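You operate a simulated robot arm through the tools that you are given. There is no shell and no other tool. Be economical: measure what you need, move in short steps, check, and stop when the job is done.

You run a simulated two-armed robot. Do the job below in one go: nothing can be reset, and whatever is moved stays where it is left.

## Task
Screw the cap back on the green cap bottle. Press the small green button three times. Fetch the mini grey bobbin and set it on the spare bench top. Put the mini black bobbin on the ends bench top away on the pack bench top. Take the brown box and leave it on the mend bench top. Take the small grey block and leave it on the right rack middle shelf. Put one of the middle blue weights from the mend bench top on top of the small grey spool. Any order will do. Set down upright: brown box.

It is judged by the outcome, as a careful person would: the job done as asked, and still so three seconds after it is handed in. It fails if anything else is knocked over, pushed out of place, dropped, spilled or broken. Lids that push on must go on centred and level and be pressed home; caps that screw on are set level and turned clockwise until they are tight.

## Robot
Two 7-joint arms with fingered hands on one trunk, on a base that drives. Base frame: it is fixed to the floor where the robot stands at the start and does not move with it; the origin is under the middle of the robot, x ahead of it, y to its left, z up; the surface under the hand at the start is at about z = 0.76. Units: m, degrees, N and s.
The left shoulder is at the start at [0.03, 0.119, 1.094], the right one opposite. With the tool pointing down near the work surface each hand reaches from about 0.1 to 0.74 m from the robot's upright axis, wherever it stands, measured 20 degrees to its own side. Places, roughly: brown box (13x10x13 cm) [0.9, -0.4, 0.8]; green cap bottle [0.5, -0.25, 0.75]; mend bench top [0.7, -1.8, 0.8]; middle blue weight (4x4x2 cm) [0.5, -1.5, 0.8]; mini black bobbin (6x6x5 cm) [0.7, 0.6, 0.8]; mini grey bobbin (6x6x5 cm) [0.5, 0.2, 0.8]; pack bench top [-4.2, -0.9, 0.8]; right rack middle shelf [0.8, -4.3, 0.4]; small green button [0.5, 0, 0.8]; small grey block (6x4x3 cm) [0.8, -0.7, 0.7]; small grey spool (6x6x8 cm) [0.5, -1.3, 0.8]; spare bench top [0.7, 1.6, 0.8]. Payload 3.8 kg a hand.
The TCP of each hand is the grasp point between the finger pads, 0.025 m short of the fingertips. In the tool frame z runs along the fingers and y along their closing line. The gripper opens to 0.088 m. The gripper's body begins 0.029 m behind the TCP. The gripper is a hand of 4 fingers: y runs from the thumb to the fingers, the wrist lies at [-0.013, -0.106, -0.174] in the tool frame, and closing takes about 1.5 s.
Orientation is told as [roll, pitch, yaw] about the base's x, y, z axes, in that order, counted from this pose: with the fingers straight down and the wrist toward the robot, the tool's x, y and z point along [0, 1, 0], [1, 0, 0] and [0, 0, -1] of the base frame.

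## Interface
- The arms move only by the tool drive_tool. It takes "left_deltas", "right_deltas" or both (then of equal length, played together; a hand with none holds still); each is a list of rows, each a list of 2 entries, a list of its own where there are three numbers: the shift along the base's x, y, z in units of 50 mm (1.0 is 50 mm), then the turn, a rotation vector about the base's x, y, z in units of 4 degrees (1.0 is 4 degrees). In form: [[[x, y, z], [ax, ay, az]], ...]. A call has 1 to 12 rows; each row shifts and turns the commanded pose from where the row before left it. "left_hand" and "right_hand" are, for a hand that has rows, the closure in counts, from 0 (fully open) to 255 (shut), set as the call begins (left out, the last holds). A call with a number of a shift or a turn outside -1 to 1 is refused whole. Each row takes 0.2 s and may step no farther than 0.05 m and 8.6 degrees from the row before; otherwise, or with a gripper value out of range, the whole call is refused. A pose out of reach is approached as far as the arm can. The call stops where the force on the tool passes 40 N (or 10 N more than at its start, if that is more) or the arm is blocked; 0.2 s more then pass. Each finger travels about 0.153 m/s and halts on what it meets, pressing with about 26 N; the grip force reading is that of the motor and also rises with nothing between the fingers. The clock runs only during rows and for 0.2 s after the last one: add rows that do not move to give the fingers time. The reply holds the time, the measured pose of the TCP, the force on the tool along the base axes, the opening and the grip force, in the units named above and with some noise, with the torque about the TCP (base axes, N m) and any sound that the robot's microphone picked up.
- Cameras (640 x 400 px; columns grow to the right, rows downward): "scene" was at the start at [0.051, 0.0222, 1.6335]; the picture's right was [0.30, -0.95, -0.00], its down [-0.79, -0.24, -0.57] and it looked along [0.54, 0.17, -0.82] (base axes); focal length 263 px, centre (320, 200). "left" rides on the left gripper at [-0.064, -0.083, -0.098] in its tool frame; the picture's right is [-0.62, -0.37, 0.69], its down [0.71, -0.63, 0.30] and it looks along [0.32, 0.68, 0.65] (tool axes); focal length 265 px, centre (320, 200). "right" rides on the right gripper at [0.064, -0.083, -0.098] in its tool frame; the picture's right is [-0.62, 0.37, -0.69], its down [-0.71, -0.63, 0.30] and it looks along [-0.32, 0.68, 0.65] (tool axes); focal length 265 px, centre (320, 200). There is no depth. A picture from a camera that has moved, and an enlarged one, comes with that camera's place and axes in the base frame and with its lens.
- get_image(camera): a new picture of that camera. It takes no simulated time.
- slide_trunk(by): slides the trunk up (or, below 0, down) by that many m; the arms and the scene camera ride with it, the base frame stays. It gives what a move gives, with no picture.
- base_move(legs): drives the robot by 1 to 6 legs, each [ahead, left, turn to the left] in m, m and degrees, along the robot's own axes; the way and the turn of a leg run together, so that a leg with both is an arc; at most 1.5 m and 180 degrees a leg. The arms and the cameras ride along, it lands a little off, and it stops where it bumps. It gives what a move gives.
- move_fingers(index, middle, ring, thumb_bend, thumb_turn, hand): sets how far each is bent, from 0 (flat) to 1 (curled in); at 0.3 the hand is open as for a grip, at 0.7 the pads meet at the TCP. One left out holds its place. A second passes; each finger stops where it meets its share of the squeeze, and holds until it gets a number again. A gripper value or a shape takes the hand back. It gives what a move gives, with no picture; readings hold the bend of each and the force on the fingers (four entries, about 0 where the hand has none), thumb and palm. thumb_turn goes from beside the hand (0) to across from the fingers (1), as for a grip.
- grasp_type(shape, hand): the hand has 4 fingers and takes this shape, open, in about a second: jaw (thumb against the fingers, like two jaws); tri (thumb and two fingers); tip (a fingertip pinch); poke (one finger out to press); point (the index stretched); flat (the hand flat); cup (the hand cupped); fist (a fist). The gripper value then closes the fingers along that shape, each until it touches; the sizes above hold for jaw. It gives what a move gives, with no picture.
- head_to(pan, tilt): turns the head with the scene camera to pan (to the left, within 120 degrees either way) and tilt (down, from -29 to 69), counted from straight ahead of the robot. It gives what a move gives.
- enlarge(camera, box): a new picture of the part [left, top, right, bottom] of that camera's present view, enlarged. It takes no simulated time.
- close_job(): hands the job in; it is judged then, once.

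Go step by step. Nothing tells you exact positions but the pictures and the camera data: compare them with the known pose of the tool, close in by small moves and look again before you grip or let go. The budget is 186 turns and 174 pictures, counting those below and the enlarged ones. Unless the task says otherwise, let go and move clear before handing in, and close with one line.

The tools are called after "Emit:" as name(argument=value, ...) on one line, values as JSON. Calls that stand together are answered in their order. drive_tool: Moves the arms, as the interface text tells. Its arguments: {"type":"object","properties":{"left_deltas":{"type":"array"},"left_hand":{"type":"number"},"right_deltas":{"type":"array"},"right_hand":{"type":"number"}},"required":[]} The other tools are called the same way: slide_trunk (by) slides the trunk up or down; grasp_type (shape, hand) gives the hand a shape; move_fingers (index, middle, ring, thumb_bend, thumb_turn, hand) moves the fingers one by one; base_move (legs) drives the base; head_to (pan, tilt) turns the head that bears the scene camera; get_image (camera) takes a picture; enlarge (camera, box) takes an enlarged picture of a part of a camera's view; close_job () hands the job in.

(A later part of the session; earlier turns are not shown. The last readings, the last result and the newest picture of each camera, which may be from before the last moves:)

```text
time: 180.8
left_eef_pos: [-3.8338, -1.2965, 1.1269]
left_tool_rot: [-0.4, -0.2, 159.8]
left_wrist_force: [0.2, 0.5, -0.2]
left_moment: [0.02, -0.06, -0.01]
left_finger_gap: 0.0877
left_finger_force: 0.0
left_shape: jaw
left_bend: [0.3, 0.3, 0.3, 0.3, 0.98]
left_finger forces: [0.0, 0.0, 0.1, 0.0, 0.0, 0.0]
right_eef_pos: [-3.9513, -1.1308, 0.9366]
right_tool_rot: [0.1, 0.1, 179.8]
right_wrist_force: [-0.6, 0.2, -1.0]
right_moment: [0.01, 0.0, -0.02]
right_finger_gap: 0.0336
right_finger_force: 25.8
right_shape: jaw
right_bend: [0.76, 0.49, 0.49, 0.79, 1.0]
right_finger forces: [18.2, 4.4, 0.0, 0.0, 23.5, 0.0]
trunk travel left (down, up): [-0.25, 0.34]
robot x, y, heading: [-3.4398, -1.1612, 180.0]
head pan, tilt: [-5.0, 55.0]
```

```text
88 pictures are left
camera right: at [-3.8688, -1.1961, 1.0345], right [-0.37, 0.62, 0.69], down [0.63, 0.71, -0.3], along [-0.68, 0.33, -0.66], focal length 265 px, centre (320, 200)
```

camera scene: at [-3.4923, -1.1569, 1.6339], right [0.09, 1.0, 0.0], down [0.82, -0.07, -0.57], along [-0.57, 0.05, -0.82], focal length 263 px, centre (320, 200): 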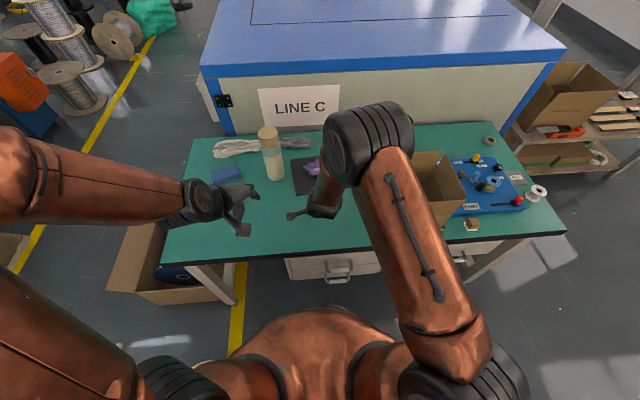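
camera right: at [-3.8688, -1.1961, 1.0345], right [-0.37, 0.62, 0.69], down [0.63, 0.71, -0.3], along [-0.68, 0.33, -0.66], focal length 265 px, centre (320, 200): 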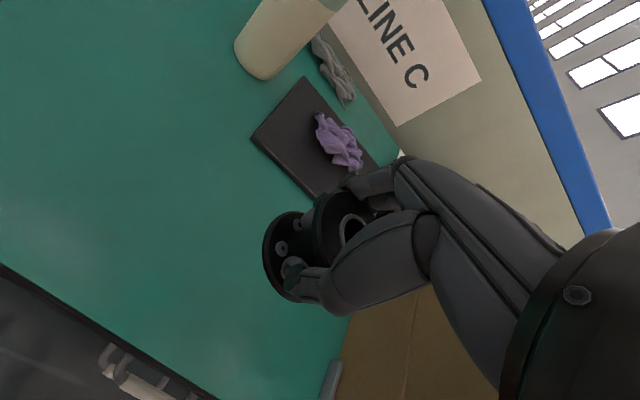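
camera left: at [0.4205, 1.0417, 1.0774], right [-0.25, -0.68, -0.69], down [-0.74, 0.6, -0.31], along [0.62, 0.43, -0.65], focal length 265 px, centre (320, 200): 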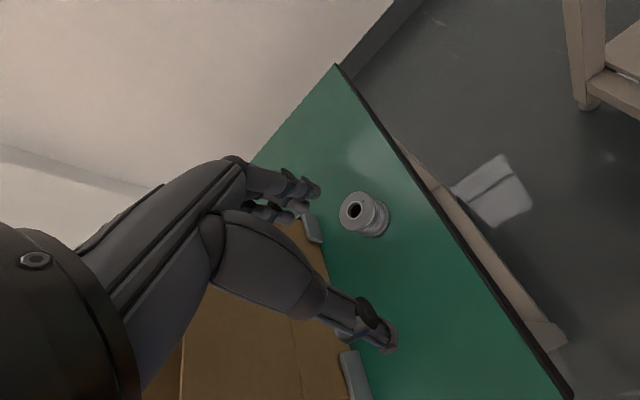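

Clear all round. Lowering to the bench.

Emit:
drive_tool(right_deltas=[[[0, 0, -0.7], [0, 0, 0]], [[0, 0, -0.7], [0, 0, 0]], [[0, 0, -0.7], [0, 0, 0]], [[0, 0, -0.4], [0, 0, 0]], [[0, 0, -0.1], [0, 0, 0]], [[0, 0, 0], [0, 0, 0]]])

Emit:
get_image(camera="right")

```text
time: 182.2
left_eef_pos: [-3.8334, -1.2955, 1.1274]
left_tool_rot: [-0.3, -0.2, 159.8]
left_wrist_force: [-0.6, -0.4, 0.4]
left_moment: [0.0, 0.01, -0.02]
left_finger_gap: 0.0876
left_finger_force: 0.0
left_shape: jaw
left_bend: [0.3, 0.3, 0.3, 0.3, 0.98]
left_finger forces: [0.1, 0.0, 0.0, 0.0, 0.0, 0.0]
right_eef_pos: [-3.9506, -1.1298, 0.8104]
right_tool_rot: [-0.1, 0.2, 179.9]
right_wrist_force: [0.1, 0.9, -0.2]
right_moment: [-0.01, 0.0, -0.04]
right_finger_gap: 0.034
right_finger_force: 25.9
right_shape: jaw
right_bend: [0.76, 0.49, 0.49, 0.79, 1.0]
right_finger forces: [18.2, 4.5, 0.1, 0.0, 23.0, 0.0]
trunk travel left (down, up): [-0.25, 0.34]
robot x, y, heading: [-3.4431, -1.165, 180.2]
head pan, tilt: [-5.0, 55.0]
```

```text
87 pictures are left
camera right: at [-3.8674, -1.195, 0.9064], right [-0.37, 0.62, 0.69], down [0.63, 0.71, -0.3], along [-0.68, 0.33, -0.66], focal length 265 px, centre (320, 200)
```

right: 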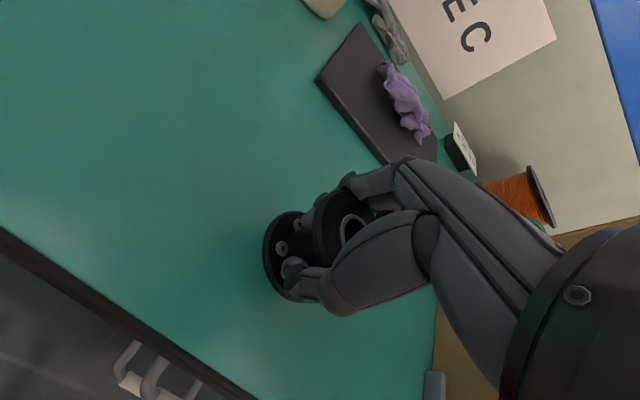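

Emit:
drive_tool(right_deltas=[[[0, 0, -0.1], [0, 0, 0]], [[0, 0, -0.08], [0, 0, 0]], [[0, 0, -0.06], [0, 0, 0]], [[0, 0, -0.06], [0, 0, 0]], [[0, 0, 0], [0, 0, 0]]])

```text
time: 183.4
left_eef_pos: [-3.8345, -1.296, 1.1271]
left_tool_rot: [-0.3, -0.3, 159.8]
left_wrist_force: [0.0, 0.6, -0.3]
left_moment: [0.0, -0.03, 0.01]
left_finger_gap: 0.0878
left_finger_force: 0.1
left_shape: jaw
left_bend: [0.3, 0.3, 0.3, 0.3, 0.98]
left_finger forces: [0.1, 0.0, 0.0, 0.0, 0.1, 0.0]
right_eef_pos: [-3.9518, -1.13, 0.794]
right_tool_rot: [0.0, 0.1, 179.8]
right_wrist_force: [-0.7, 0.0, -0.7]
right_moment: [0.03, 0.02, 0.03]
right_finger_gap: 0.0338
right_finger_force: 26.3
right_shape: jaw
right_bend: [0.76, 0.49, 0.49, 0.79, 1.0]
right_finger forces: [18.1, 4.5, 0.0, 0.0, 23.1, 0.0]
trunk travel left (down, up): [-0.25, 0.34]
robot x, y, heading: [-3.4406, -1.1618, 180.2]
head pan, tilt: [-5.0, 55.0]
```

Emit:
drive_tool(right_deltas=[[[0, 0, -0.05], [0, 0, 0]], [[0, 0, -0.05], [0, 0, 0]], [[0, 0, -0.04], [0, 0, 0]], [[0, 0, 0], [0, 0, 0]]])

Emit:
get_image(camera="right")

```text
time: 184.4
left_eef_pos: [-3.8321, -1.2966, 1.1282]
left_tool_rot: [-0.3, -0.3, 159.8]
left_wrist_force: [-0.6, 0.2, -0.4]
left_moment: [0.05, -0.02, -0.01]
left_finger_gap: 0.0879
left_finger_force: 0.0
left_shape: jaw
left_bend: [0.3, 0.3, 0.3, 0.3, 0.98]
left_finger forces: [0.0, 0.1, 0.0, 0.0, 0.1, 0.0]
right_eef_pos: [-3.9514, -1.1314, 0.7898]
right_tool_rot: [-0.1, -0.3, 179.7]
right_wrist_force: [3.9, -1.2, 19.2]
right_moment: [0.06, 0.51, -0.05]
right_finger_gap: 0.0348
right_finger_force: 26.3
right_shape: jaw
right_bend: [0.77, 0.49, 0.49, 0.79, 1.0]
right_finger forces: [23.3, 9.4, 0.1, 0.0, 31.0, 0.0]
trunk travel left (down, up): [-0.25, 0.34]
robot x, y, heading: [-3.4417, -1.1646, 180.1]
head pan, tilt: [-5.0, 55.0]
```

```text
86 pictures are left
camera right: at [-3.8677, -1.1957, 0.8864], right [-0.36, 0.62, 0.69], down [0.63, 0.71, -0.31], along [-0.68, 0.33, -0.65], focal length 265 px, centre (320, 200)
```

right: 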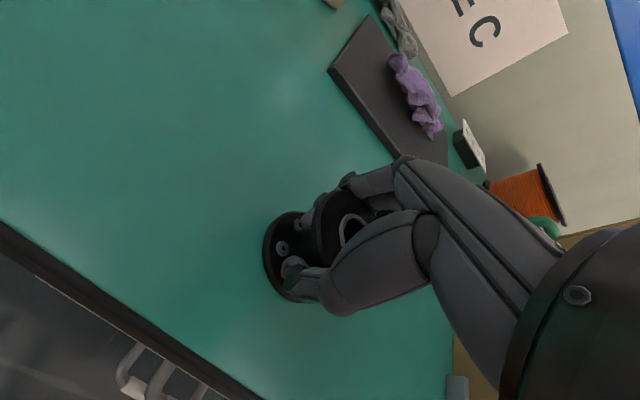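

Contact. Easing off, opening and rising.

Emit:
drive_tool(right_deltas=[[[0, 0, 0.04], [0, 0, 0]], [[0, 0, 0], [0, 0, 0]]])

Emit:
drive_tool(right_deltas=[[[0, 0, 0], [0, 0, 0]], [[0, 0, 0], [0, 0, 0]], [[0, 0, 0], [0, 0, 0]], [[0, 0, 0], [0, 0, 0]], [[0, 0, 0], [0, 0, 0]]], right_hand=0)

Emit:
get_image(camera="right")

```text
time: 185.0
left_eef_pos: [-3.833, -1.2967, 1.1278]
left_tool_rot: [-0.2, -0.3, 159.8]
left_wrist_force: [0.0, -0.8, -0.3]
left_moment: [0.02, 0.0, -0.01]
left_finger_gap: 0.0879
left_finger_force: 0.1
left_shape: jaw
left_bend: [0.3, 0.3, 0.3, 0.3, 0.98]
left_finger forces: [0.0, 0.0, 0.1, 0.1, 0.0, 0.1]
right_eef_pos: [-3.9513, -1.1307, 0.7907]
right_tool_rot: [0.0, 0.1, 179.7]
right_wrist_force: [-0.7, -1.9, 9.1]
right_moment: [0.08, 0.31, 0.03]
right_finger_gap: 0.0344
right_finger_force: 25.8
right_shape: jaw
right_bend: [0.77, 0.49, 0.49, 0.79, 1.0]
right_finger forces: [22.3, 8.6, 0.0, 0.0, 24.4, 0.0]
trunk travel left (down, up): [-0.25, 0.34]
robot x, y, heading: [-3.4402, -1.1631, 179.8]
head pan, tilt: [-5.0, 55.0]
```

```text
time: 186.2
left_eef_pos: [-3.8327, -1.2954, 1.1275]
left_tool_rot: [-0.3, -0.3, 159.8]
left_wrist_force: [1.0, 0.1, -0.3]
left_moment: [-0.02, -0.01, 0.02]
left_finger_gap: 0.0877
left_finger_force: 0.1
left_shape: jaw
left_bend: [0.3, 0.3, 0.3, 0.3, 0.98]
left_finger forces: [0.0, 0.1, 0.0, 0.1, 0.0, 0.1]
right_eef_pos: [-3.9521, -1.1306, 0.7906]
right_tool_rot: [0.0, 0.1, 179.8]
right_wrist_force: [-0.3, -0.1, 0.6]
right_moment: [-0.04, 0.01, 0.0]
right_finger_gap: 0.0876
right_finger_force: 0.2
right_shape: jaw
right_bend: [0.3, 0.3, 0.3, 0.3, 0.98]
right_finger forces: [0.0, 0.1, 0.1, 0.1, 0.1, 0.1]
trunk travel left (down, up): [-0.25, 0.34]
robot x, y, heading: [-3.4446, -1.1657, 180.0]
head pan, tilt: [-5.0, 55.0]
```

```text
85 pictures are left
camera right: at [-3.8681, -1.1951, 0.8869], right [-0.37, 0.62, 0.69], down [0.63, 0.71, -0.3], along [-0.68, 0.33, -0.66], focal length 265 px, centre (320, 200)
```

right: 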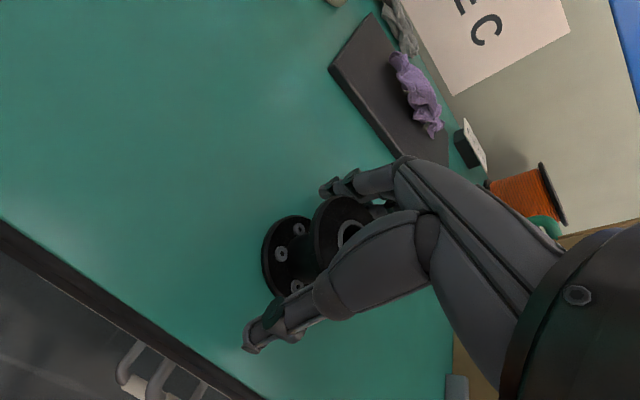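

Bobbin stands on the pack bench. Rising, then driving back toward the ends bench for the brown box and grey block.

Emit:
drive_tool(right_deltas=[[[0, 0, 0.3], [0, 0, 0]], [[0, 0, 0.6], [0, 0, 0]], [[0, 0, 0.8], [0, 0, 0]], [[0, 0, 0.9], [0, 0, 0]], [[0, 0, 0.9], [0, 0, 0]], [[0.5, 0, 0.8], [0, 0, 0]], [[0.5, 0, 0.6], [0, 0, 0]]])

Emit:
get_image(camera="scene")

Emit:
base_move(legs=[[-0.9, 0, 0], [0, 0, 180], [1.2, 0.3, 0], [1.1, 0.3, 0]])

Emit:
head_to(pan=0, tilt=45)

Emit:
get_image(camera="scene")

```text
time: 187.8
left_eef_pos: [-3.8331, -1.2961, 1.1278]
left_tool_rot: [-0.3, -0.2, 159.8]
left_wrist_force: [0.4, -0.8, 1.3]
left_moment: [0.01, 0.01, -0.01]
left_finger_gap: 0.0877
left_finger_force: 0.1
left_shape: jaw
left_bend: [0.3, 0.3, 0.3, 0.3, 0.98]
left_finger forces: [0.1, 0.0, 0.0, 0.0, 0.0, 0.0]
right_eef_pos: [-3.902, -1.1274, 1.0345]
right_tool_rot: [0.0, 0.2, 179.8]
right_wrist_force: [0.0, 0.1, -0.4]
right_moment: [0.01, 0.05, -0.03]
right_finger_gap: 0.0877
right_finger_force: 0.1
right_shape: jaw
right_bend: [0.3, 0.3, 0.3, 0.3, 0.98]
right_finger forces: [0.0, 0.1, 0.1, 0.1, 0.0, 0.1]
trunk travel left (down, up): [-0.25, 0.34]
robot x, y, heading: [-3.4411, -1.163, 179.9]
head pan, tilt: [-5.0, 55.0]
```

```text
84 pictures are left
camera scene: at [-3.4907, -1.1564, 1.634], right [0.09, 1.0, 0.0], down [0.82, -0.07, -0.57], along [-0.57, 0.05, -0.82], focal length 263 px, centre (320, 200)
```

scene: 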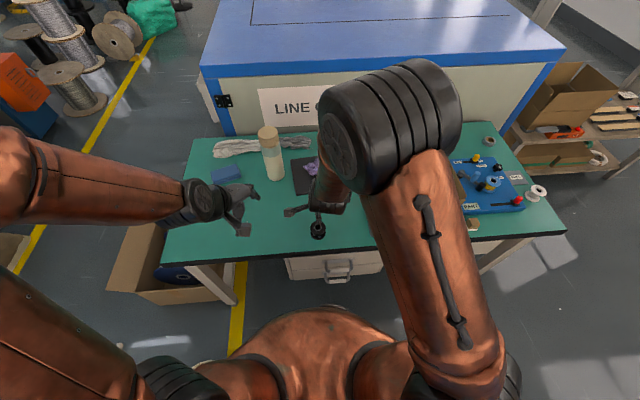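

```text
time: 211.1
left_eef_pos: [0.1533, -0.4367, 1.129]
left_tool_rot: [-0.4, -0.2, -20.1]
left_wrist_force: [-0.6, -0.6, 0.3]
left_moment: [-0.01, 0.03, 0.0]
left_finger_gap: 0.0876
left_finger_force: 0.0
left_shape: jaw
left_bend: [0.3, 0.3, 0.3, 0.3, 0.98]
left_finger forces: [0.1, 0.0, 0.1, 0.2, 0.0, 0.0]
right_eef_pos: [0.2243, -0.6057, 1.0338]
right_tool_rot: [0.1, 0.1, 0.1]
right_wrist_force: [-0.6, -0.2, -0.1]
right_moment: [-0.02, -0.02, -0.04]
right_finger_gap: 0.0874
right_finger_force: 0.0
right_shape: jaw
right_bend: [0.3, 0.3, 0.3, 0.3, 0.98]
right_finger forces: [0.1, 0.0, 0.0, 0.1, 0.0, 0.0]
trunk travel left (down, up): [-0.25, 0.34]
robot x, y, heading: [-0.2364, -0.5761, 0.2]
head pan, tilt: [-5.0, 55.0]
```

```text
time: 211.8
left_eef_pos: [0.153, -0.4363, 1.1282]
left_tool_rot: [-0.4, -0.2, -19.9]
left_wrist_force: [0.1, -0.3, 0.7]
left_moment: [0.02, -0.01, -0.02]
left_finger_gap: 0.0878
left_finger_force: 0.1
left_shape: jaw
left_bend: [0.3, 0.3, 0.3, 0.3, 0.98]
left_finger forces: [0.0, 0.0, 0.0, 0.0, 0.0, 0.0]
right_eef_pos: [0.2224, -0.6065, 1.0337]
right_tool_rot: [0.0, 0.2, 0.0]
right_wrist_force: [0.5, -0.1, 0.6]
right_moment: [-0.01, 0.03, 0.0]
right_finger_gap: 0.0878
right_finger_force: 0.1
right_shape: jaw
right_bend: [0.3, 0.3, 0.3, 0.3, 0.98]
right_finger forces: [0.0, 0.1, 0.0, 0.0, 0.0, 0.1]
trunk travel left (down, up): [-0.25, 0.34]
robot x, y, heading: [-0.2384, -0.5702, 0.2]
head pan, tilt: [0.0, 45.0]
```

```text
83 pictures are left
camera scene: at [-0.1741, -0.57, 1.6473], right [0.0, -1.0, 0.0], down [-0.71, 0.0, -0.71], along [0.71, 0.0, -0.71], focal length 263 px, centre (320, 200)
```

scene: 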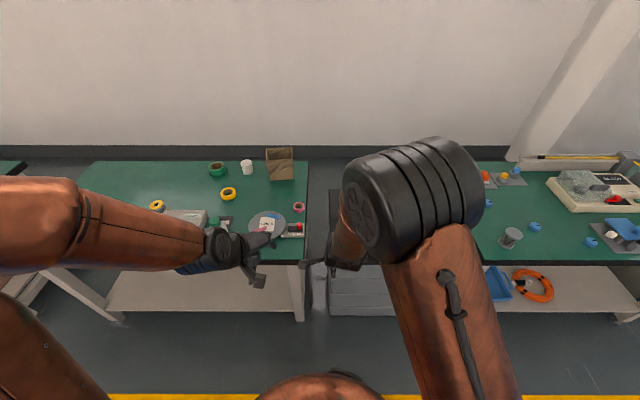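

Back at the ends bench. Driving in closer, between the brown box (left hand) and the grey block (right hand).

Emit:
base_move(legs=[[0.36, 0.07, 0]])

Emit:
head_to(pan=0, tilt=50)

Emit:
get_image(camera="scene")

Emit:
get_image(camera="left")

Emit:
get_image(camera="right")

```text
time: 214.2
left_eef_pos: [0.5132, -0.3628, 1.1281]
left_tool_rot: [-0.5, -0.2, -19.7]
left_wrist_force: [-0.4, 0.2, -0.3]
left_moment: [0.06, 0.02, 0.0]
left_finger_gap: 0.0878
left_finger_force: 0.0
left_shape: jaw
left_bend: [0.3, 0.3, 0.3, 0.3, 0.98]
left_finger forces: [0.0, 0.0, 0.0, 0.1, 0.1, 0.1]
right_eef_pos: [0.5849, -0.5327, 1.0331]
right_tool_rot: [-0.1, 0.1, 0.3]
right_wrist_force: [0.3, -0.2, 0.1]
right_moment: [0.01, 0.04, -0.01]
right_finger_gap: 0.0878
right_finger_force: 0.1
right_shape: jaw
right_bend: [0.3, 0.3, 0.3, 0.3, 0.98]
right_finger forces: [0.0, 0.0, 0.0, 0.0, 0.0, 0.0]
trunk travel left (down, up): [-0.25, 0.34]
robot x, y, heading: [0.1204, -0.5007, 0.3]
head pan, tilt: [0.0, 45.0]
```

```text
time: 214.8
left_eef_pos: [0.513, -0.3636, 1.1275]
left_tool_rot: [-0.3, -0.2, -19.7]
left_wrist_force: [-0.7, 0.0, 0.7]
left_moment: [0.0, 0.01, -0.03]
left_finger_gap: 0.0878
left_finger_force: 0.1
left_shape: jaw
left_bend: [0.3, 0.3, 0.3, 0.3, 0.98]
left_finger forces: [0.0, 0.0, 0.2, 0.1, 0.0, 0.0]
right_eef_pos: [0.5846, -0.5318, 1.0335]
right_tool_rot: [0.0, 0.1, 0.2]
right_wrist_force: [0.0, 0.0, -0.2]
right_moment: [0.03, -0.01, 0.01]
right_finger_gap: 0.0874
right_finger_force: 0.0
right_shape: jaw
right_bend: [0.3, 0.3, 0.3, 0.3, 0.98]
right_finger forces: [0.1, 0.0, 0.0, 0.1, 0.0, 0.0]
trunk travel left (down, up): [-0.25, 0.34]
robot x, y, heading: [0.1201, -0.5001, 0.2]
head pan, tilt: [0.0, 50.0]
```

```text
82 pictures are left
camera scene: at [0.1816, -0.498, 1.6405], right [0.01, -1.0, 0.0], down [-0.77, 0.0, -0.64], along [0.64, 0.0, -0.77], focal length 263 px, centre (320, 200)
```

scene: 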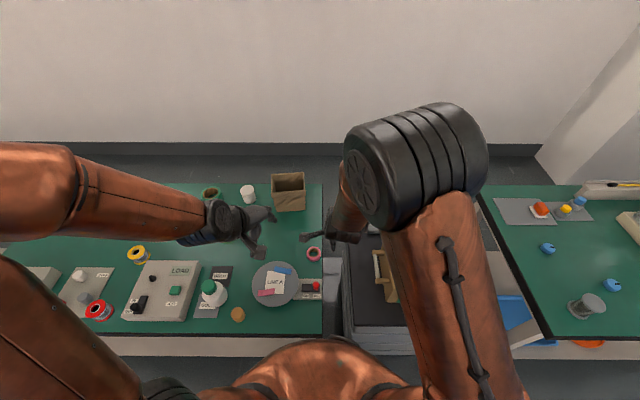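

```text
81 pictures are left
camera left: at [0.4129, -0.3958, 1.2251], right [-0.56, -0.46, -0.69], down [-0.35, 0.88, -0.31], along [0.75, 0.07, -0.65], focal length 265 px, centre (320, 200)
```

left: 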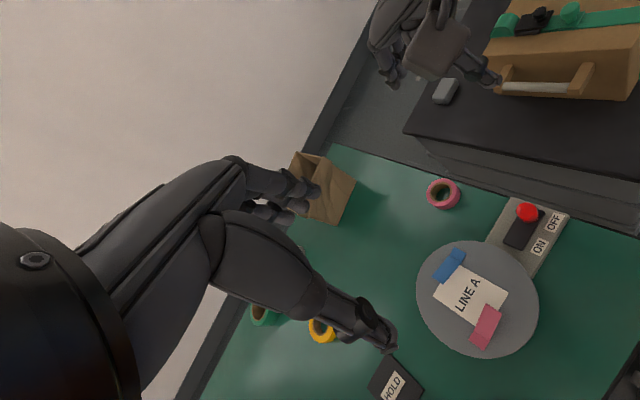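

```text
80 pictures are left
camera right: at [0.5007, -0.4677, 1.1308], right [0.37, -0.62, 0.69], down [-0.63, -0.72, -0.3], along [0.68, -0.32, -0.66], focal length 265 px, centre (320, 200)
```

right: 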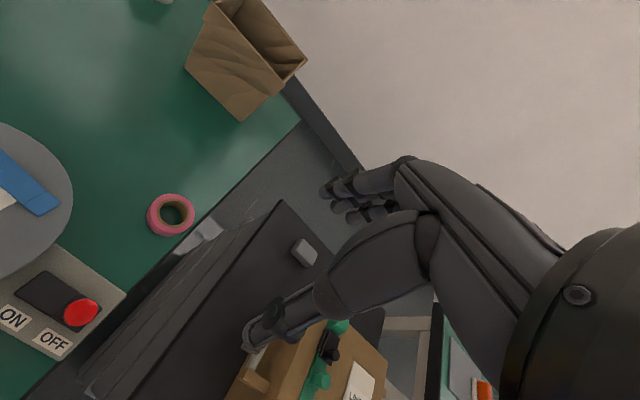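

Emit:
enlarge(camera="scene", box=[240, 160, 340, 230])

Emit:
enlarge(camera="right", box=[160, 0, 340, 130])

```text
5.71 times, centred on (290, 195) of scene
camera zoom: at [0.1816, -0.498, 1.6405], right [0.01, -1.0, 0.0], down [-0.77, 0.0, -0.64], along [0.64, 0.0, -0.77], focal length 1504 px, centre (491, 229)
```

zoom: 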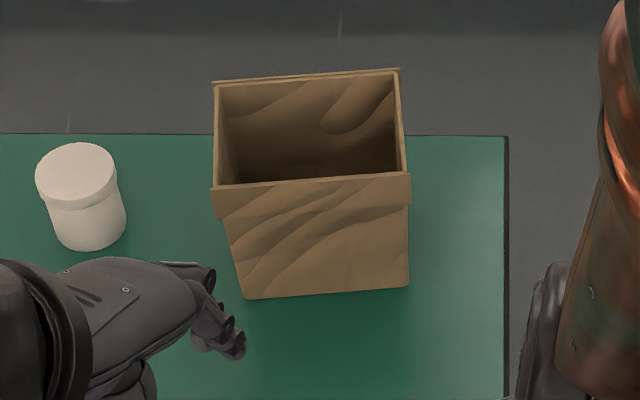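

```text
3.08 times, centred on (250, 65) of right
camera zoom: at [0.5007, -0.4677, 1.1308], right [0.37, -0.62, 0.69], down [-0.63, -0.72, -0.3], along [0.68, -0.32, -0.66], focal length 817 px, centre (535, 615)
```

zoom: 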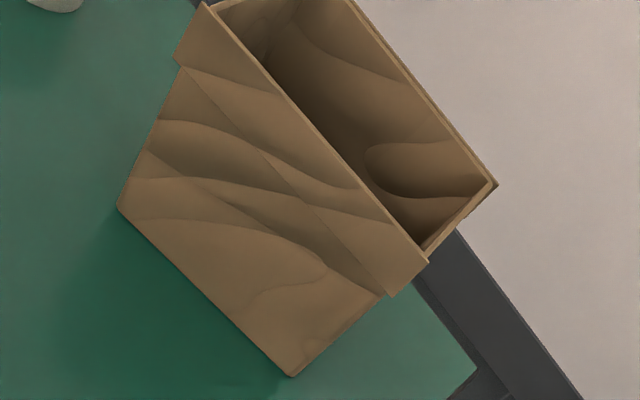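

The box is open and empty, with a rim at about z 0.89; its near wall runs at x ≈ 0.853, y -0.31…-0.44. I'll pinch that wall with the left hand, fingers inside. First drive a bit nearer and hover.

Emit:
base_move(legs=[[0.06, 0, 0]])

Emit:
drive_tool(left_deltas=[[[0.7, -0.03, -0.25], [0, 0, 1]], [[0.7, -0.03, -0.25], [0, 0, 1]], [[0.7, -0.03, -0.25], [0, 0, 1]], [[0.7, -0.03, -0.25], [0, 0, 1]], [[0.7, -0.03, -0.25], [0, 0, 1]], [[0.7, -0.03, -0.25], [0, 0, 1]], [[0.7, -0.03, -0.25], [0, 0, 0]], [[0.7, -0.03, -0.25], [0, 0, 0]], [[0, 0, -0.3], [0, 0, 0]]])

Emit:
get_image(camera="left")

Emit:
enlarge(camera="scene", box=[240, 150, 360, 240])

```text
time: 215.7
left_eef_pos: [0.5317, -0.3637, 1.127]
left_tool_rot: [-0.3, -0.2, -19.7]
left_wrist_force: [-0.1, 0.4, 0.0]
left_moment: [0.0, 0.01, -0.01]
left_finger_gap: 0.088
left_finger_force: 0.0
left_shape: jaw
left_bend: [0.3, 0.3, 0.3, 0.3, 0.98]
left_finger forces: [0.1, 0.0, 0.0, 0.0, 0.0, 0.0]
right_eef_pos: [0.6023, -0.5319, 1.0334]
right_tool_rot: [0.1, 0.2, 0.4]
right_wrist_force: [-0.2, -0.1, -0.3]
right_moment: [0.02, 0.04, 0.0]
right_finger_gap: 0.0876
right_finger_force: 0.0
right_shape: jaw
right_bend: [0.3, 0.3, 0.3, 0.3, 0.98]
right_finger forces: [0.0, 0.1, 0.0, 0.0, 0.1, 0.1]
trunk travel left (down, up): [-0.25, 0.34]
robot x, y, heading: [0.1368, -0.5022, 0.4]
head pan, tilt: [0.0, 50.0]
stopped in leg 1: the robot was blocked; the commanded pose is now the measured one
```

```text
time: 217.7
left_eef_pos: [0.8105, -0.3772, 1.0122]
left_tool_rot: [-0.5, -0.1, 4.4]
left_wrist_force: [-0.5, 0.5, 0.2]
left_moment: [0.05, 0.0, 0.02]
left_finger_gap: 0.0879
left_finger_force: 0.0
left_shape: jaw
left_bend: [0.3, 0.3, 0.3, 0.3, 0.98]
left_finger forces: [0.0, 0.1, 0.0, 0.1, 0.0, 0.1]
right_eef_pos: [0.6015, -0.5311, 1.0338]
right_tool_rot: [0.0, 0.1, 0.4]
right_wrist_force: [1.6, 0.4, 0.0]
right_moment: [-0.01, -0.02, 0.0]
right_finger_gap: 0.0878
right_finger_force: 0.0
right_shape: jaw
right_bend: [0.3, 0.3, 0.3, 0.3, 0.98]
right_finger forces: [0.1, 0.0, 0.0, 0.1, 0.0, 0.0]
trunk travel left (down, up): [-0.25, 0.34]
robot x, y, heading: [0.1419, -0.5015, 0.6]
head pan, tilt: [0.0, 50.0]
```

```text
77 pictures are left
camera left: at [0.7327, -0.4473, 1.1106], right [-0.32, -0.65, -0.69], down [-0.68, 0.66, -0.31], along [0.66, 0.37, -0.65], focal length 265 px, centre (320, 200)
```

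left: 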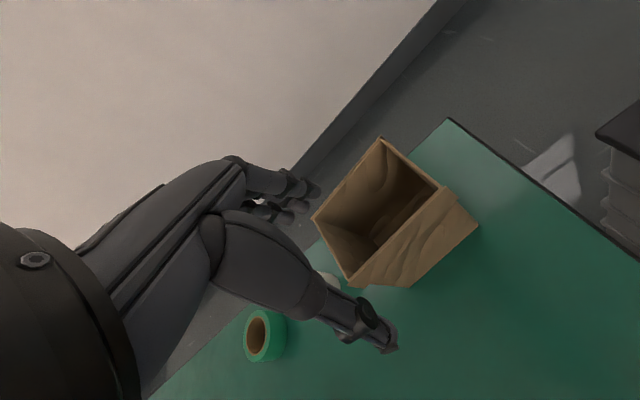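

```text
4.44 times, centred on (300, 195) of scene
camera zoom: at [0.1993, -0.4982, 1.6405], right [0.01, -1.0, 0.0], down [-0.77, -0.01, -0.64], along [0.64, 0.01, -0.77], focal length 1169 px, centre (409, 222)
```

zoom: 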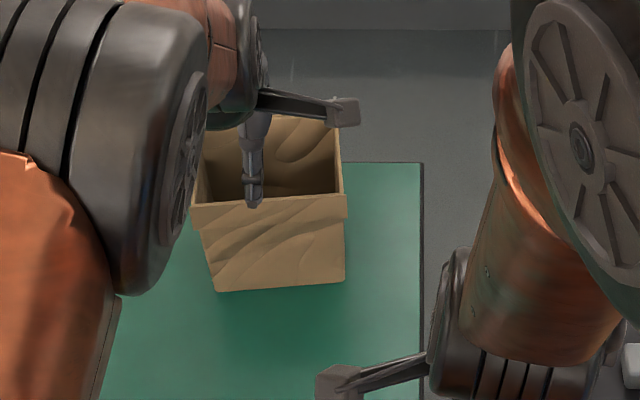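

The drive was blocked at x = 0.14, which is enough. Moving the hand over the near wall and checking before going down.

Emit:
drive_tool(left_deltas=[[[0.4, -0.02, 0], [0, 0, 0]], [[0.42, 0, -0.4], [0, 0, 0]], [[0, 0, -0.6], [0, 0, 0]], [[0, 0, 0], [0, 0, 0]]])

Emit:
get_image(camera="left")

Emit:
enlarge(camera="scene", box=[240, 150, 360, 240])

```text
time: 218.7
left_eef_pos: [0.8486, -0.377, 0.9622]
left_tool_rot: [-0.3, -0.1, 4.3]
left_wrist_force: [-0.1, -0.4, -0.4]
left_moment: [0.02, 0.0, 0.04]
left_finger_gap: 0.0878
left_finger_force: 0.1
left_shape: jaw
left_bend: [0.3, 0.3, 0.3, 0.3, 0.98]
left_finger forces: [0.0, 0.1, 0.0, 0.0, 0.0, 0.0]
right_eef_pos: [0.6005, -0.5316, 1.0341]
right_tool_rot: [0.0, 0.0, 0.4]
right_wrist_force: [0.5, -0.1, -0.3]
right_moment: [0.03, 0.0, 0.0]
right_finger_gap: 0.0878
right_finger_force: 0.0
right_shape: jaw
right_bend: [0.3, 0.3, 0.3, 0.3, 0.98]
right_finger forces: [0.1, 0.0, 0.0, 0.1, 0.0, 0.0]
trunk travel left (down, up): [-0.25, 0.34]
robot x, y, heading: [0.1394, -0.4981, 0.4]
head pan, tilt: [0.0, 50.0]
```

```text
75 pictures are left
camera left: at [0.7716, -0.4476, 1.0606], right [-0.32, -0.65, -0.69], down [-0.68, 0.66, -0.31], along [0.66, 0.37, -0.65], focal length 265 px, centre (320, 200)
```

left: 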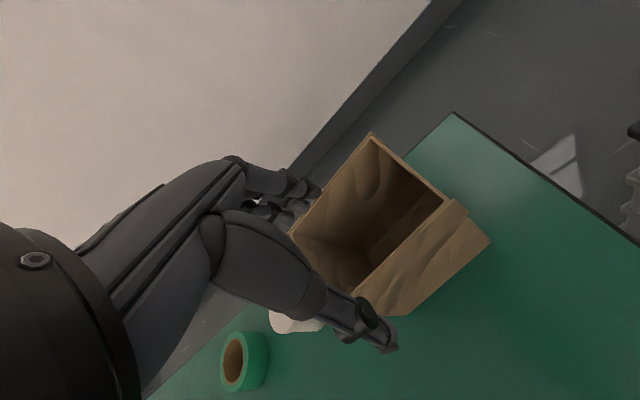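

```text
4.44 times, centred on (300, 195) of scene
camera zoom: at [0.1995, -0.4984, 1.6405], right [0.01, -1.0, 0.0], down [-0.77, -0.01, -0.64], along [0.64, 0.01, -0.77], focal length 1169 px, centre (409, 222)
```

zoom: 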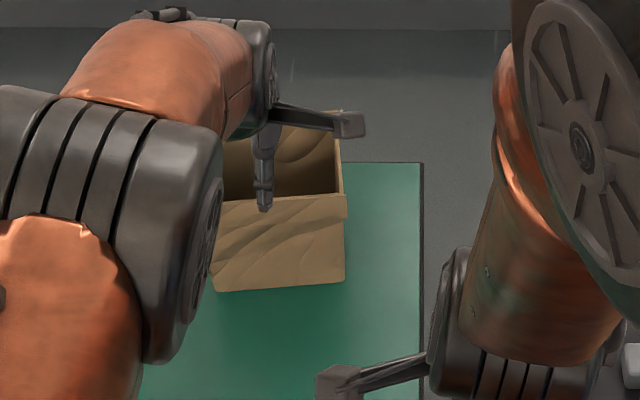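

Wall is centred between thumb and fingers. Going down with fingers inside.

Emit:
drive_tool(left_deltas=[[[0.06, 0, -0.6], [0, 0, 0]], [[0, 0, -0.6], [0, 0, 0]], [[0, 0, -0.6], [0, 0, 0]], [[0, 0, 0], [0, 0, 0]]])

Emit:
get_image(camera="left")

```text
time: 219.7
left_eef_pos: [0.8546, -0.3767, 0.8731]
left_tool_rot: [-0.4, -0.1, 4.4]
left_wrist_force: [1.3, -0.3, 0.2]
left_moment: [0.04, -0.02, 0.07]
left_finger_gap: 0.0877
left_finger_force: 0.2
left_shape: jaw
left_bend: [0.3, 0.3, 0.3, 0.3, 0.98]
left_finger forces: [0.0, 0.1, 0.0, 0.0, 0.1, 0.0]
right_eef_pos: [0.6013, -0.5307, 1.0344]
right_tool_rot: [0.1, 0.1, 0.4]
right_wrist_force: [-0.3, -0.1, -0.3]
right_moment: [-0.01, 0.01, -0.02]
right_finger_gap: 0.0881
right_finger_force: 0.0
right_shape: jaw
right_bend: [0.3, 0.3, 0.3, 0.3, 0.98]
right_finger forces: [0.0, 0.0, 0.0, 0.1, 0.1, 0.0]
trunk travel left (down, up): [-0.25, 0.34]
robot x, y, heading: [0.1403, -0.4974, 0.6]
head pan, tilt: [0.0, 50.0]
```

```text
73 pictures are left
camera left: at [0.7768, -0.4477, 0.9705], right [-0.32, -0.65, -0.69], down [-0.68, 0.66, -0.31], along [0.66, 0.37, -0.65], focal length 265 px, centre (320, 200)
```

left: 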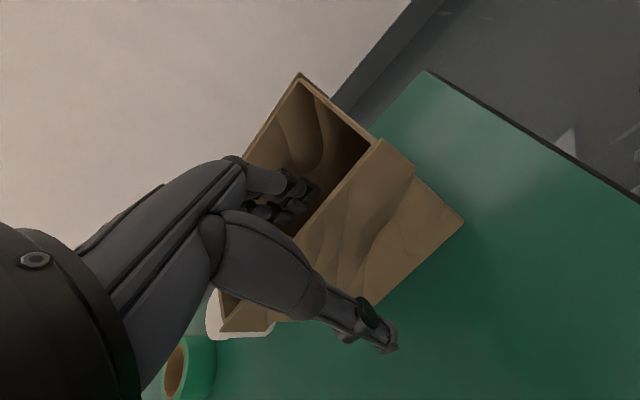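

Fingers inside, thumb outside. Closing and lifting slightly.

Emit:
drive_tool(left_deltas=[[[0, 0, 0], [0, 0, 0]], [[0, 0, 0], [0, 0, 0]], [[0, 0, 0], [0, 0, 0]], [[0, 0, 0], [0, 0, 0]], [[0, 0, 0], [0, 0, 0]], [[0, 0, 0], [0, 0, 0]], [[0, 0, 0], [0, 0, 0]]], left_hand=255)

Emit:
drive_tool(left_deltas=[[[0, 0, 0.3], [0, 0, 0]], [[0, 0, 0.3], [0, 0, 0]], [[0, 0, 0], [0, 0, 0]]])

Emit:
get_image(camera="left")

Emit:
enlarge(camera="scene", box=[240, 150, 360, 240])

```text
time: 221.3
left_eef_pos: [0.8553, -0.3754, 0.873]
left_tool_rot: [-0.4, -0.2, 4.4]
left_wrist_force: [0.5, 0.3, -0.4]
left_moment: [-0.04, -0.02, -0.03]
left_finger_gap: 0.0002
left_finger_force: 25.9
left_shape: jaw
left_bend: [0.7, 0.7, 0.7, 0.66, 1.0]
left_finger forces: [15.2, 6.3, 3.1, 0.0, 24.5, 0.1]
right_eef_pos: [0.6021, -0.5304, 1.0339]
right_tool_rot: [0.0, 0.2, 0.4]
right_wrist_force: [0.2, 0.0, -0.1]
right_moment: [0.02, 0.02, 0.01]
right_finger_gap: 0.0876
right_finger_force: 0.0
right_shape: jaw
right_bend: [0.3, 0.3, 0.3, 0.3, 0.98]
right_finger forces: [0.1, 0.0, 0.0, 0.0, 0.0, 0.1]
trunk travel left (down, up): [-0.25, 0.34]
robot x, y, heading: [0.139, -0.5014, 0.3]
head pan, tilt: [0.0, 50.0]
```

```text
time: 222.1
left_eef_pos: [0.8536, -0.3779, 0.9019]
left_tool_rot: [-0.3, -0.1, 4.3]
left_wrist_force: [0.1, -0.4, 0.4]
left_moment: [0.02, 0.02, 0.0]
left_finger_gap: 0.0
left_finger_force: 25.8
left_shape: jaw
left_bend: [0.7, 0.7, 0.7, 0.66, 1.0]
left_finger forces: [16.6, 5.8, 2.4, 0.0, 24.8, 0.1]
right_eef_pos: [0.6034, -0.5322, 1.0346]
right_tool_rot: [0.0, 0.2, 0.5]
right_wrist_force: [0.0, 0.3, 0.5]
right_moment: [0.01, 0.01, -0.03]
right_finger_gap: 0.0876
right_finger_force: 0.1
right_shape: jaw
right_bend: [0.3, 0.3, 0.3, 0.3, 0.98]
right_finger forces: [0.1, 0.0, 0.0, 0.0, 0.1, 0.0]
trunk travel left (down, up): [-0.25, 0.34]
robot x, y, heading: [0.14, -0.5017, 0.5]
head pan, tilt: [0.0, 50.0]
```

```text
72 pictures are left
camera left: at [0.7761, -0.4478, 0.9999], right [-0.32, -0.65, -0.69], down [-0.68, 0.66, -0.31], along [0.66, 0.37, -0.65], focal length 265 px, centre (320, 200)
```

left: 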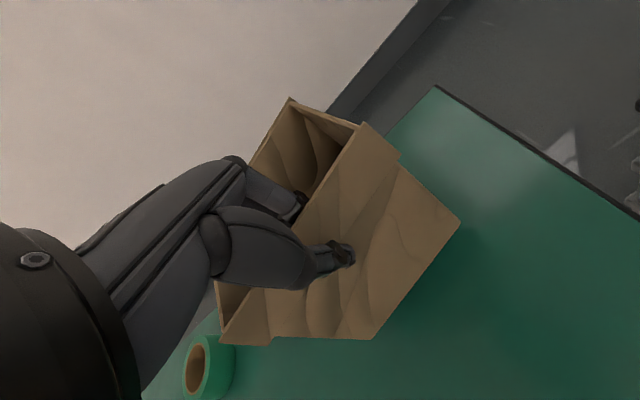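

```text
4.44 times, centred on (300, 195) of scene
camera zoom: at [0.1999, -0.4984, 1.6404], right [0.01, -1.0, 0.0], down [-0.77, -0.01, -0.64], along [0.64, 0.01, -0.77], focal length 1169 px, centre (409, 222)
```

zoom: 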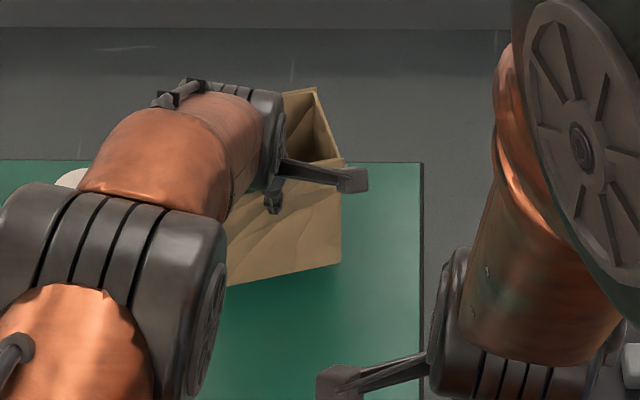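

The box seems to tilt a bit sideways in the grip. I'll lift a little more and look.

Emit:
drive_tool(left_deltas=[[[0, 0, 0.5], [0, 0, 0]], [[0, 0, 0.5], [0, 0, 0]], [[0, 0, 0], [0, 0, 0]], [[0, 0, 0], [0, 0, 0]]])

Emit:
get_image(camera="left")

Emit:
get_image(camera="right")

```text
time: 223.1
left_eef_pos: [0.8544, -0.3773, 0.9528]
left_tool_rot: [-0.3, -0.3, 4.3]
left_wrist_force: [0.3, 0.8, 0.0]
left_moment: [0.0, 0.04, 0.03]
left_finger_gap: 0.0
left_finger_force: 26.1
left_shape: jaw
left_bend: [0.7, 0.7, 0.7, 0.66, 1.0]
left_finger forces: [16.7, 5.7, 2.4, 0.1, 24.7, 0.0]
right_eef_pos: [0.601, -0.5303, 1.0349]
right_tool_rot: [0.0, 0.1, 0.4]
right_wrist_force: [0.0, 0.8, 0.0]
right_moment: [-0.01, 0.03, 0.0]
right_finger_gap: 0.0875
right_finger_force: 0.2
right_shape: jaw
right_bend: [0.3, 0.3, 0.3, 0.3, 0.98]
right_finger forces: [0.0, 0.1, 0.0, 0.0, 0.1, 0.1]
trunk travel left (down, up): [-0.25, 0.34]
robot x, y, heading: [0.141, -0.4998, 0.6]
head pan, tilt: [0.0, 50.0]
```

```text
70 pictures are left
camera left: at [0.7766, -0.447, 1.0516], right [-0.32, -0.65, -0.69], down [-0.68, 0.66, -0.31], along [0.66, 0.37, -0.65], focal length 265 px, centre (320, 200)
```

left: 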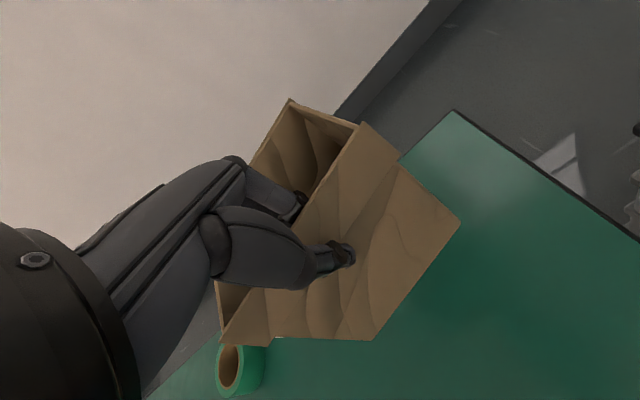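

```text
69 pictures are left
camera right: at [0.5188, -0.4675, 1.1308], right [0.37, -0.62, 0.69], down [-0.63, -0.72, -0.3], along [0.68, -0.32, -0.66], focal length 265 px, centre (320, 200)
```

right: 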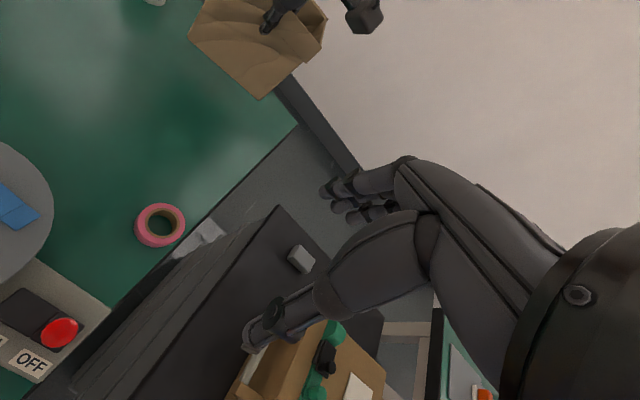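

The box is light and held firmly, just tipped about 10° sideways in the grip; I'll level it when placing. Meanwhile I move the box up and back and bring the right hand over the grey block.

Emit:
drive_tool(left_deltas=[[[-0.57, 0.14, 0.29], [0, 0, 0]], [[-0.57, 0.14, 0.29], [0, 0, 0]], [[-0.57, 0.14, 0.29], [0, 0, 0]], [[-0.57, 0.14, 0.29], [0, 0, 0]], [[-0.57, 0.14, 0.29], [0, 0, 0]], [[-0.57, 0.14, 0.29], [0, 0, 0]], [[-0.57, 0.14, 0.29], [0, 0, 0]]], right_deltas=[[[0.552, -0.486, -0.3], [0, 0, 0]], [[0.552, -0.486, -0.4], [0, 0, 0]], [[0.552, -0.486, -0.4], [0, 0, 0]], [[0.552, -0.486, -0.4], [0, 0, 0]], [[0.552, -0.486, -0.4], [0, 0, 0]], [[0.552, -0.486, -0.4], [0, 0, 0]], [[0.552, -0.486, -0.4], [0, 0, 0]]])

Emit:
get_image(camera="right")

Emit:
get_image(camera="scene")

```text
time: 224.7
left_eef_pos: [0.6557, -0.328, 1.053]
left_tool_rot: [-0.3, -0.2, 4.3]
left_wrist_force: [1.3, 0.7, -1.7]
left_moment: [0.02, 0.01, -0.02]
left_finger_gap: 0.0001
left_finger_force: 26.1
left_shape: jaw
left_bend: [0.7, 0.7, 0.7, 0.66, 1.0]
left_finger forces: [16.8, 5.7, 2.3, 0.0, 24.7, 0.1]
right_eef_pos: [0.7969, -0.7014, 0.9015]
right_tool_rot: [0.0, 0.1, 0.3]
right_wrist_force: [0.1, -0.1, -0.5]
right_moment: [0.01, 0.0, -0.05]
right_finger_gap: 0.0878
right_finger_force: 0.0
right_shape: jaw
right_bend: [0.3, 0.3, 0.3, 0.3, 0.98]
right_finger forces: [0.0, 0.0, 0.1, 0.0, 0.0, 0.1]
trunk travel left (down, up): [-0.25, 0.34]
robot x, y, heading: [0.1424, -0.5005, 0.4]
head pan, tilt: [0.0, 50.0]
```

```text
68 pictures are left
camera right: at [0.7133, -0.6378, 0.9989], right [0.37, -0.62, 0.69], down [-0.63, -0.72, -0.3], along [0.68, -0.32, -0.66], focal length 265 px, centre (320, 200)
```

right: 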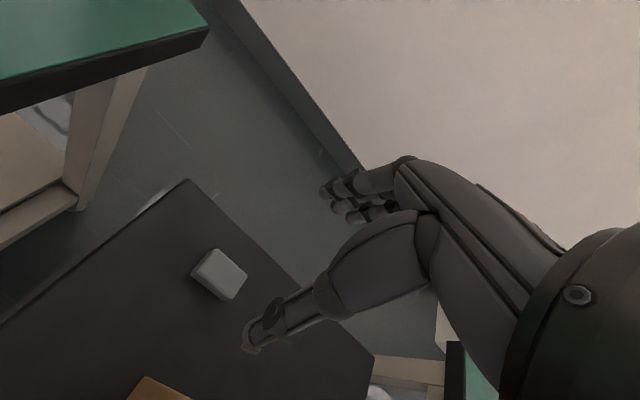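

```text
67 pictures are left
camera scene: at [0.1995, -0.4991, 1.6405], right [0.01, -1.0, 0.0], down [-0.77, -0.01, -0.64], along [0.64, 0.01, -0.77], focal length 263 px, centre (320, 200)
```

scene: 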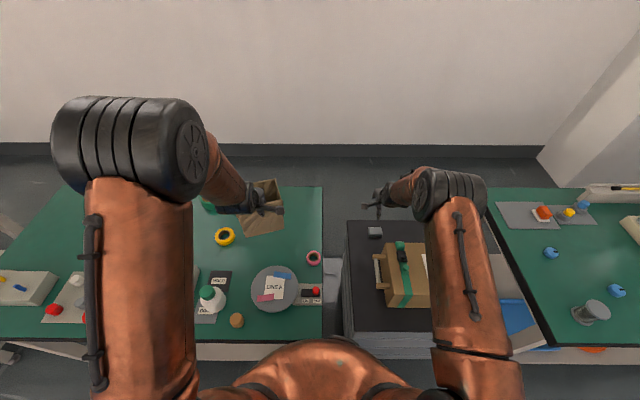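

The block top is lower, about z 0.665 at (0.836, -0.732). To reach it I'll raise both hands, shift the base right a bit and lower the trunk.

Emit:
drive_tool(left_deltas=[[[-0.2, 0, 0.8], [0, 0, 0]], [[-0.2, 0, 0.8], [0, 0, 0]], [[-0.2, 0, 0.8], [0, 0, 0]], [[-0.2, 0, 0.8], [0, 0, 0]], [[0, 0, 0.8], [0, 0, 0]]], right_deltas=[[[0, 0, 0.5], [0, 0, 0]], [[0, 0, 0.5], [0, 0, 0]], [[0, 0, 0.5], [0, 0, 0]], [[0, 0, 0.5], [0, 0, 0]], [[0, 0, 0.5], [0, 0, 0]]])

Emit:
base_move(legs=[[-0.01, -0.11, 0]])

Emit:
slide_trunk(by=-0.2)

Emit:
get_image(camera="scene")

Emit:
get_image(camera="right")

```text
time: 225.9
left_eef_pos: [0.6134, -0.3243, 1.2547]
left_tool_rot: [-0.4, -0.3, 4.4]
left_wrist_force: [-0.5, -0.3, 0.3]
left_moment: [-0.04, 0.0, 0.01]
left_finger_gap: 0.0
left_finger_force: 26.0
left_shape: jaw
left_bend: [0.7, 0.7, 0.7, 0.67, 1.0]
left_finger forces: [17.1, 5.5, 2.2, 0.0, 24.8, 0.0]
right_eef_pos: [0.7947, -0.6987, 1.0253]
right_tool_rot: [0.0, 0.2, 0.4]
right_wrist_force: [-0.5, 0.5, 0.2]
right_moment: [0.01, 0.03, 0.02]
right_finger_gap: 0.0879
right_finger_force: 0.1
right_shape: jaw
right_bend: [0.3, 0.3, 0.3, 0.3, 0.98]
right_finger forces: [0.1, 0.0, 0.1, 0.1, 0.1, 0.1]
trunk travel left (down, up): [-0.25, 0.34]
robot x, y, heading: [0.1396, -0.4993, 0.4]
head pan, tilt: [0.0, 50.0]
```

```text
time: 227.1
left_eef_pos: [0.6057, -0.4354, 1.2534]
left_tool_rot: [-0.4, -0.3, 4.3]
left_wrist_force: [-0.1, 0.0, -1.6]
left_moment: [0.02, 0.01, 0.02]
left_finger_gap: 0.0004
left_finger_force: 25.7
left_shape: jaw
left_bend: [0.7, 0.7, 0.7, 0.67, 1.0]
left_finger forces: [17.1, 5.5, 2.2, 0.0, 24.8, 0.0]
right_eef_pos: [0.7875, -0.8075, 1.025]
right_tool_rot: [0.0, 0.2, 0.5]
right_wrist_force: [0.6, 0.2, 0.1]
right_moment: [0.02, 0.01, 0.0]
right_finger_gap: 0.0879
right_finger_force: 0.1
right_shape: jaw
right_bend: [0.3, 0.3, 0.3, 0.3, 0.98]
right_finger forces: [0.1, 0.0, 0.0, 0.1, 0.0, 0.0]
trunk travel left (down, up): [-0.25, 0.34]
robot x, y, heading: [0.1317, -0.6074, 0.5]
head pan, tilt: [0.0, 50.0]
```

```text
time: 229.3
left_eef_pos: [0.6046, -0.4347, 1.0533]
left_tool_rot: [-0.3, -0.3, 4.3]
left_wrist_force: [-0.8, -0.1, 0.0]
left_moment: [-0.01, 0.01, 0.02]
left_finger_gap: 0.0001
left_finger_force: 26.6
left_shape: jaw
left_bend: [0.7, 0.7, 0.7, 0.67, 1.0]
left_finger forces: [17.1, 5.7, 2.2, 0.0, 24.7, 0.1]
right_eef_pos: [0.7867, -0.807, 0.8249]
right_tool_rot: [0.0, 0.1, 0.5]
right_wrist_force: [-0.8, 0.0, 0.7]
right_moment: [0.0, -0.04, 0.01]
right_finger_gap: 0.0877
right_finger_force: 0.1
right_shape: jaw
right_bend: [0.3, 0.3, 0.3, 0.3, 0.98]
right_finger forces: [0.1, 0.0, 0.0, 0.0, 0.0, 0.0]
trunk travel left (down, up): [-0.05, 0.54]
robot x, y, heading: [0.129, -0.6125, 0.4]
head pan, tilt: [0.0, 50.0]
```

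```text
66 pictures are left
camera scene: at [0.1903, -0.607, 1.4406], right [0.01, -1.0, 0.0], down [-0.77, -0.01, -0.64], along [0.64, 0.01, -0.77], focal length 263 px, centre (320, 200)
```

scene: 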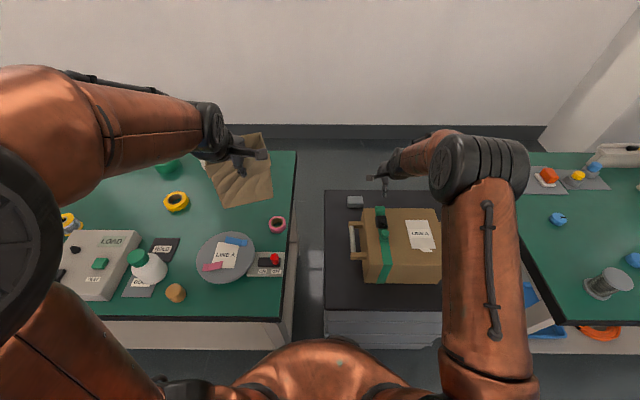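

```text
65 pictures are left
camera right: at [0.7037, -0.7436, 0.9224], right [0.37, -0.62, 0.69], down [-0.62, -0.72, -0.3], along [0.68, -0.32, -0.66], focal length 265 px, centre (320, 200)
```

right: 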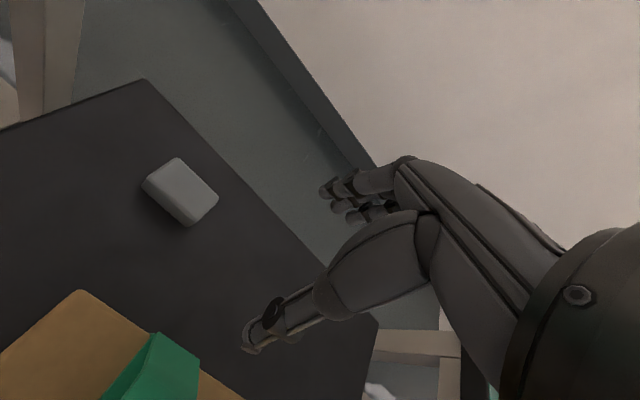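

Consistent: block at (0.834, -0.733). Moving over it.

Emit:
drive_tool(right_deltas=[[[0.31, 0.5, 0], [0, 0, 0]], [[0.31, 0.5, 0], [0, 0, 0]], [[0.31, 0.48, 0], [0, 0, 0]], [[0, 0, -0.9], [0, 0, 0]], [[0, 0, 0], [0, 0, 0]]])

Emit:
get_image(camera="right")

```text
time: 230.5
left_eef_pos: [0.6041, -0.4348, 1.0522]
left_tool_rot: [-0.3, -0.2, 4.3]
left_wrist_force: [-0.4, 0.2, -0.8]
left_moment: [-0.02, -0.02, 0.02]
left_finger_gap: 0.0
left_finger_force: 25.7
left_shape: jaw
left_bend: [0.7, 0.7, 0.7, 0.67, 1.0]
left_finger forces: [17.1, 5.6, 2.3, 0.0, 24.7, 0.0]
right_eef_pos: [0.8322, -0.7338, 0.7809]
right_tool_rot: [0.0, 0.1, 0.4]
right_wrist_force: [-1.8, -0.5, 0.5]
right_moment: [0.0, 0.02, 0.0]
right_finger_gap: 0.0875
right_finger_force: 0.0
right_shape: jaw
right_bend: [0.3, 0.3, 0.3, 0.3, 0.98]
right_finger forces: [0.0, 0.1, 0.1, 0.0, 0.0, 0.0]
trunk travel left (down, up): [-0.05, 0.54]
robot x, y, heading: [0.1322, -0.607, 0.3]
head pan, tilt: [0.0, 50.0]
```

```text
64 pictures are left
camera right: at [0.7497, -0.6696, 0.8775], right [0.37, -0.62, 0.69], down [-0.62, -0.72, -0.3], along [0.69, -0.32, -0.66], focal length 265 px, centre (320, 200)
```

right: 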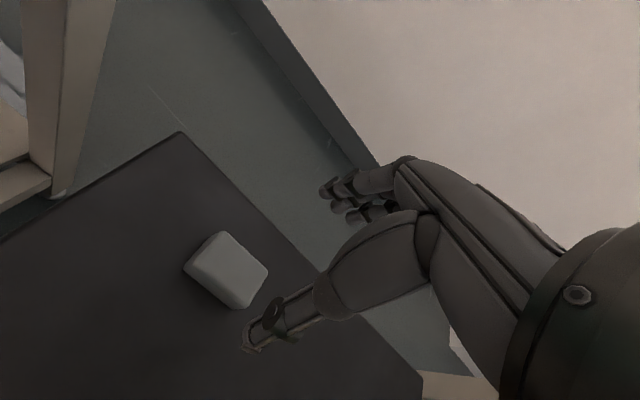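

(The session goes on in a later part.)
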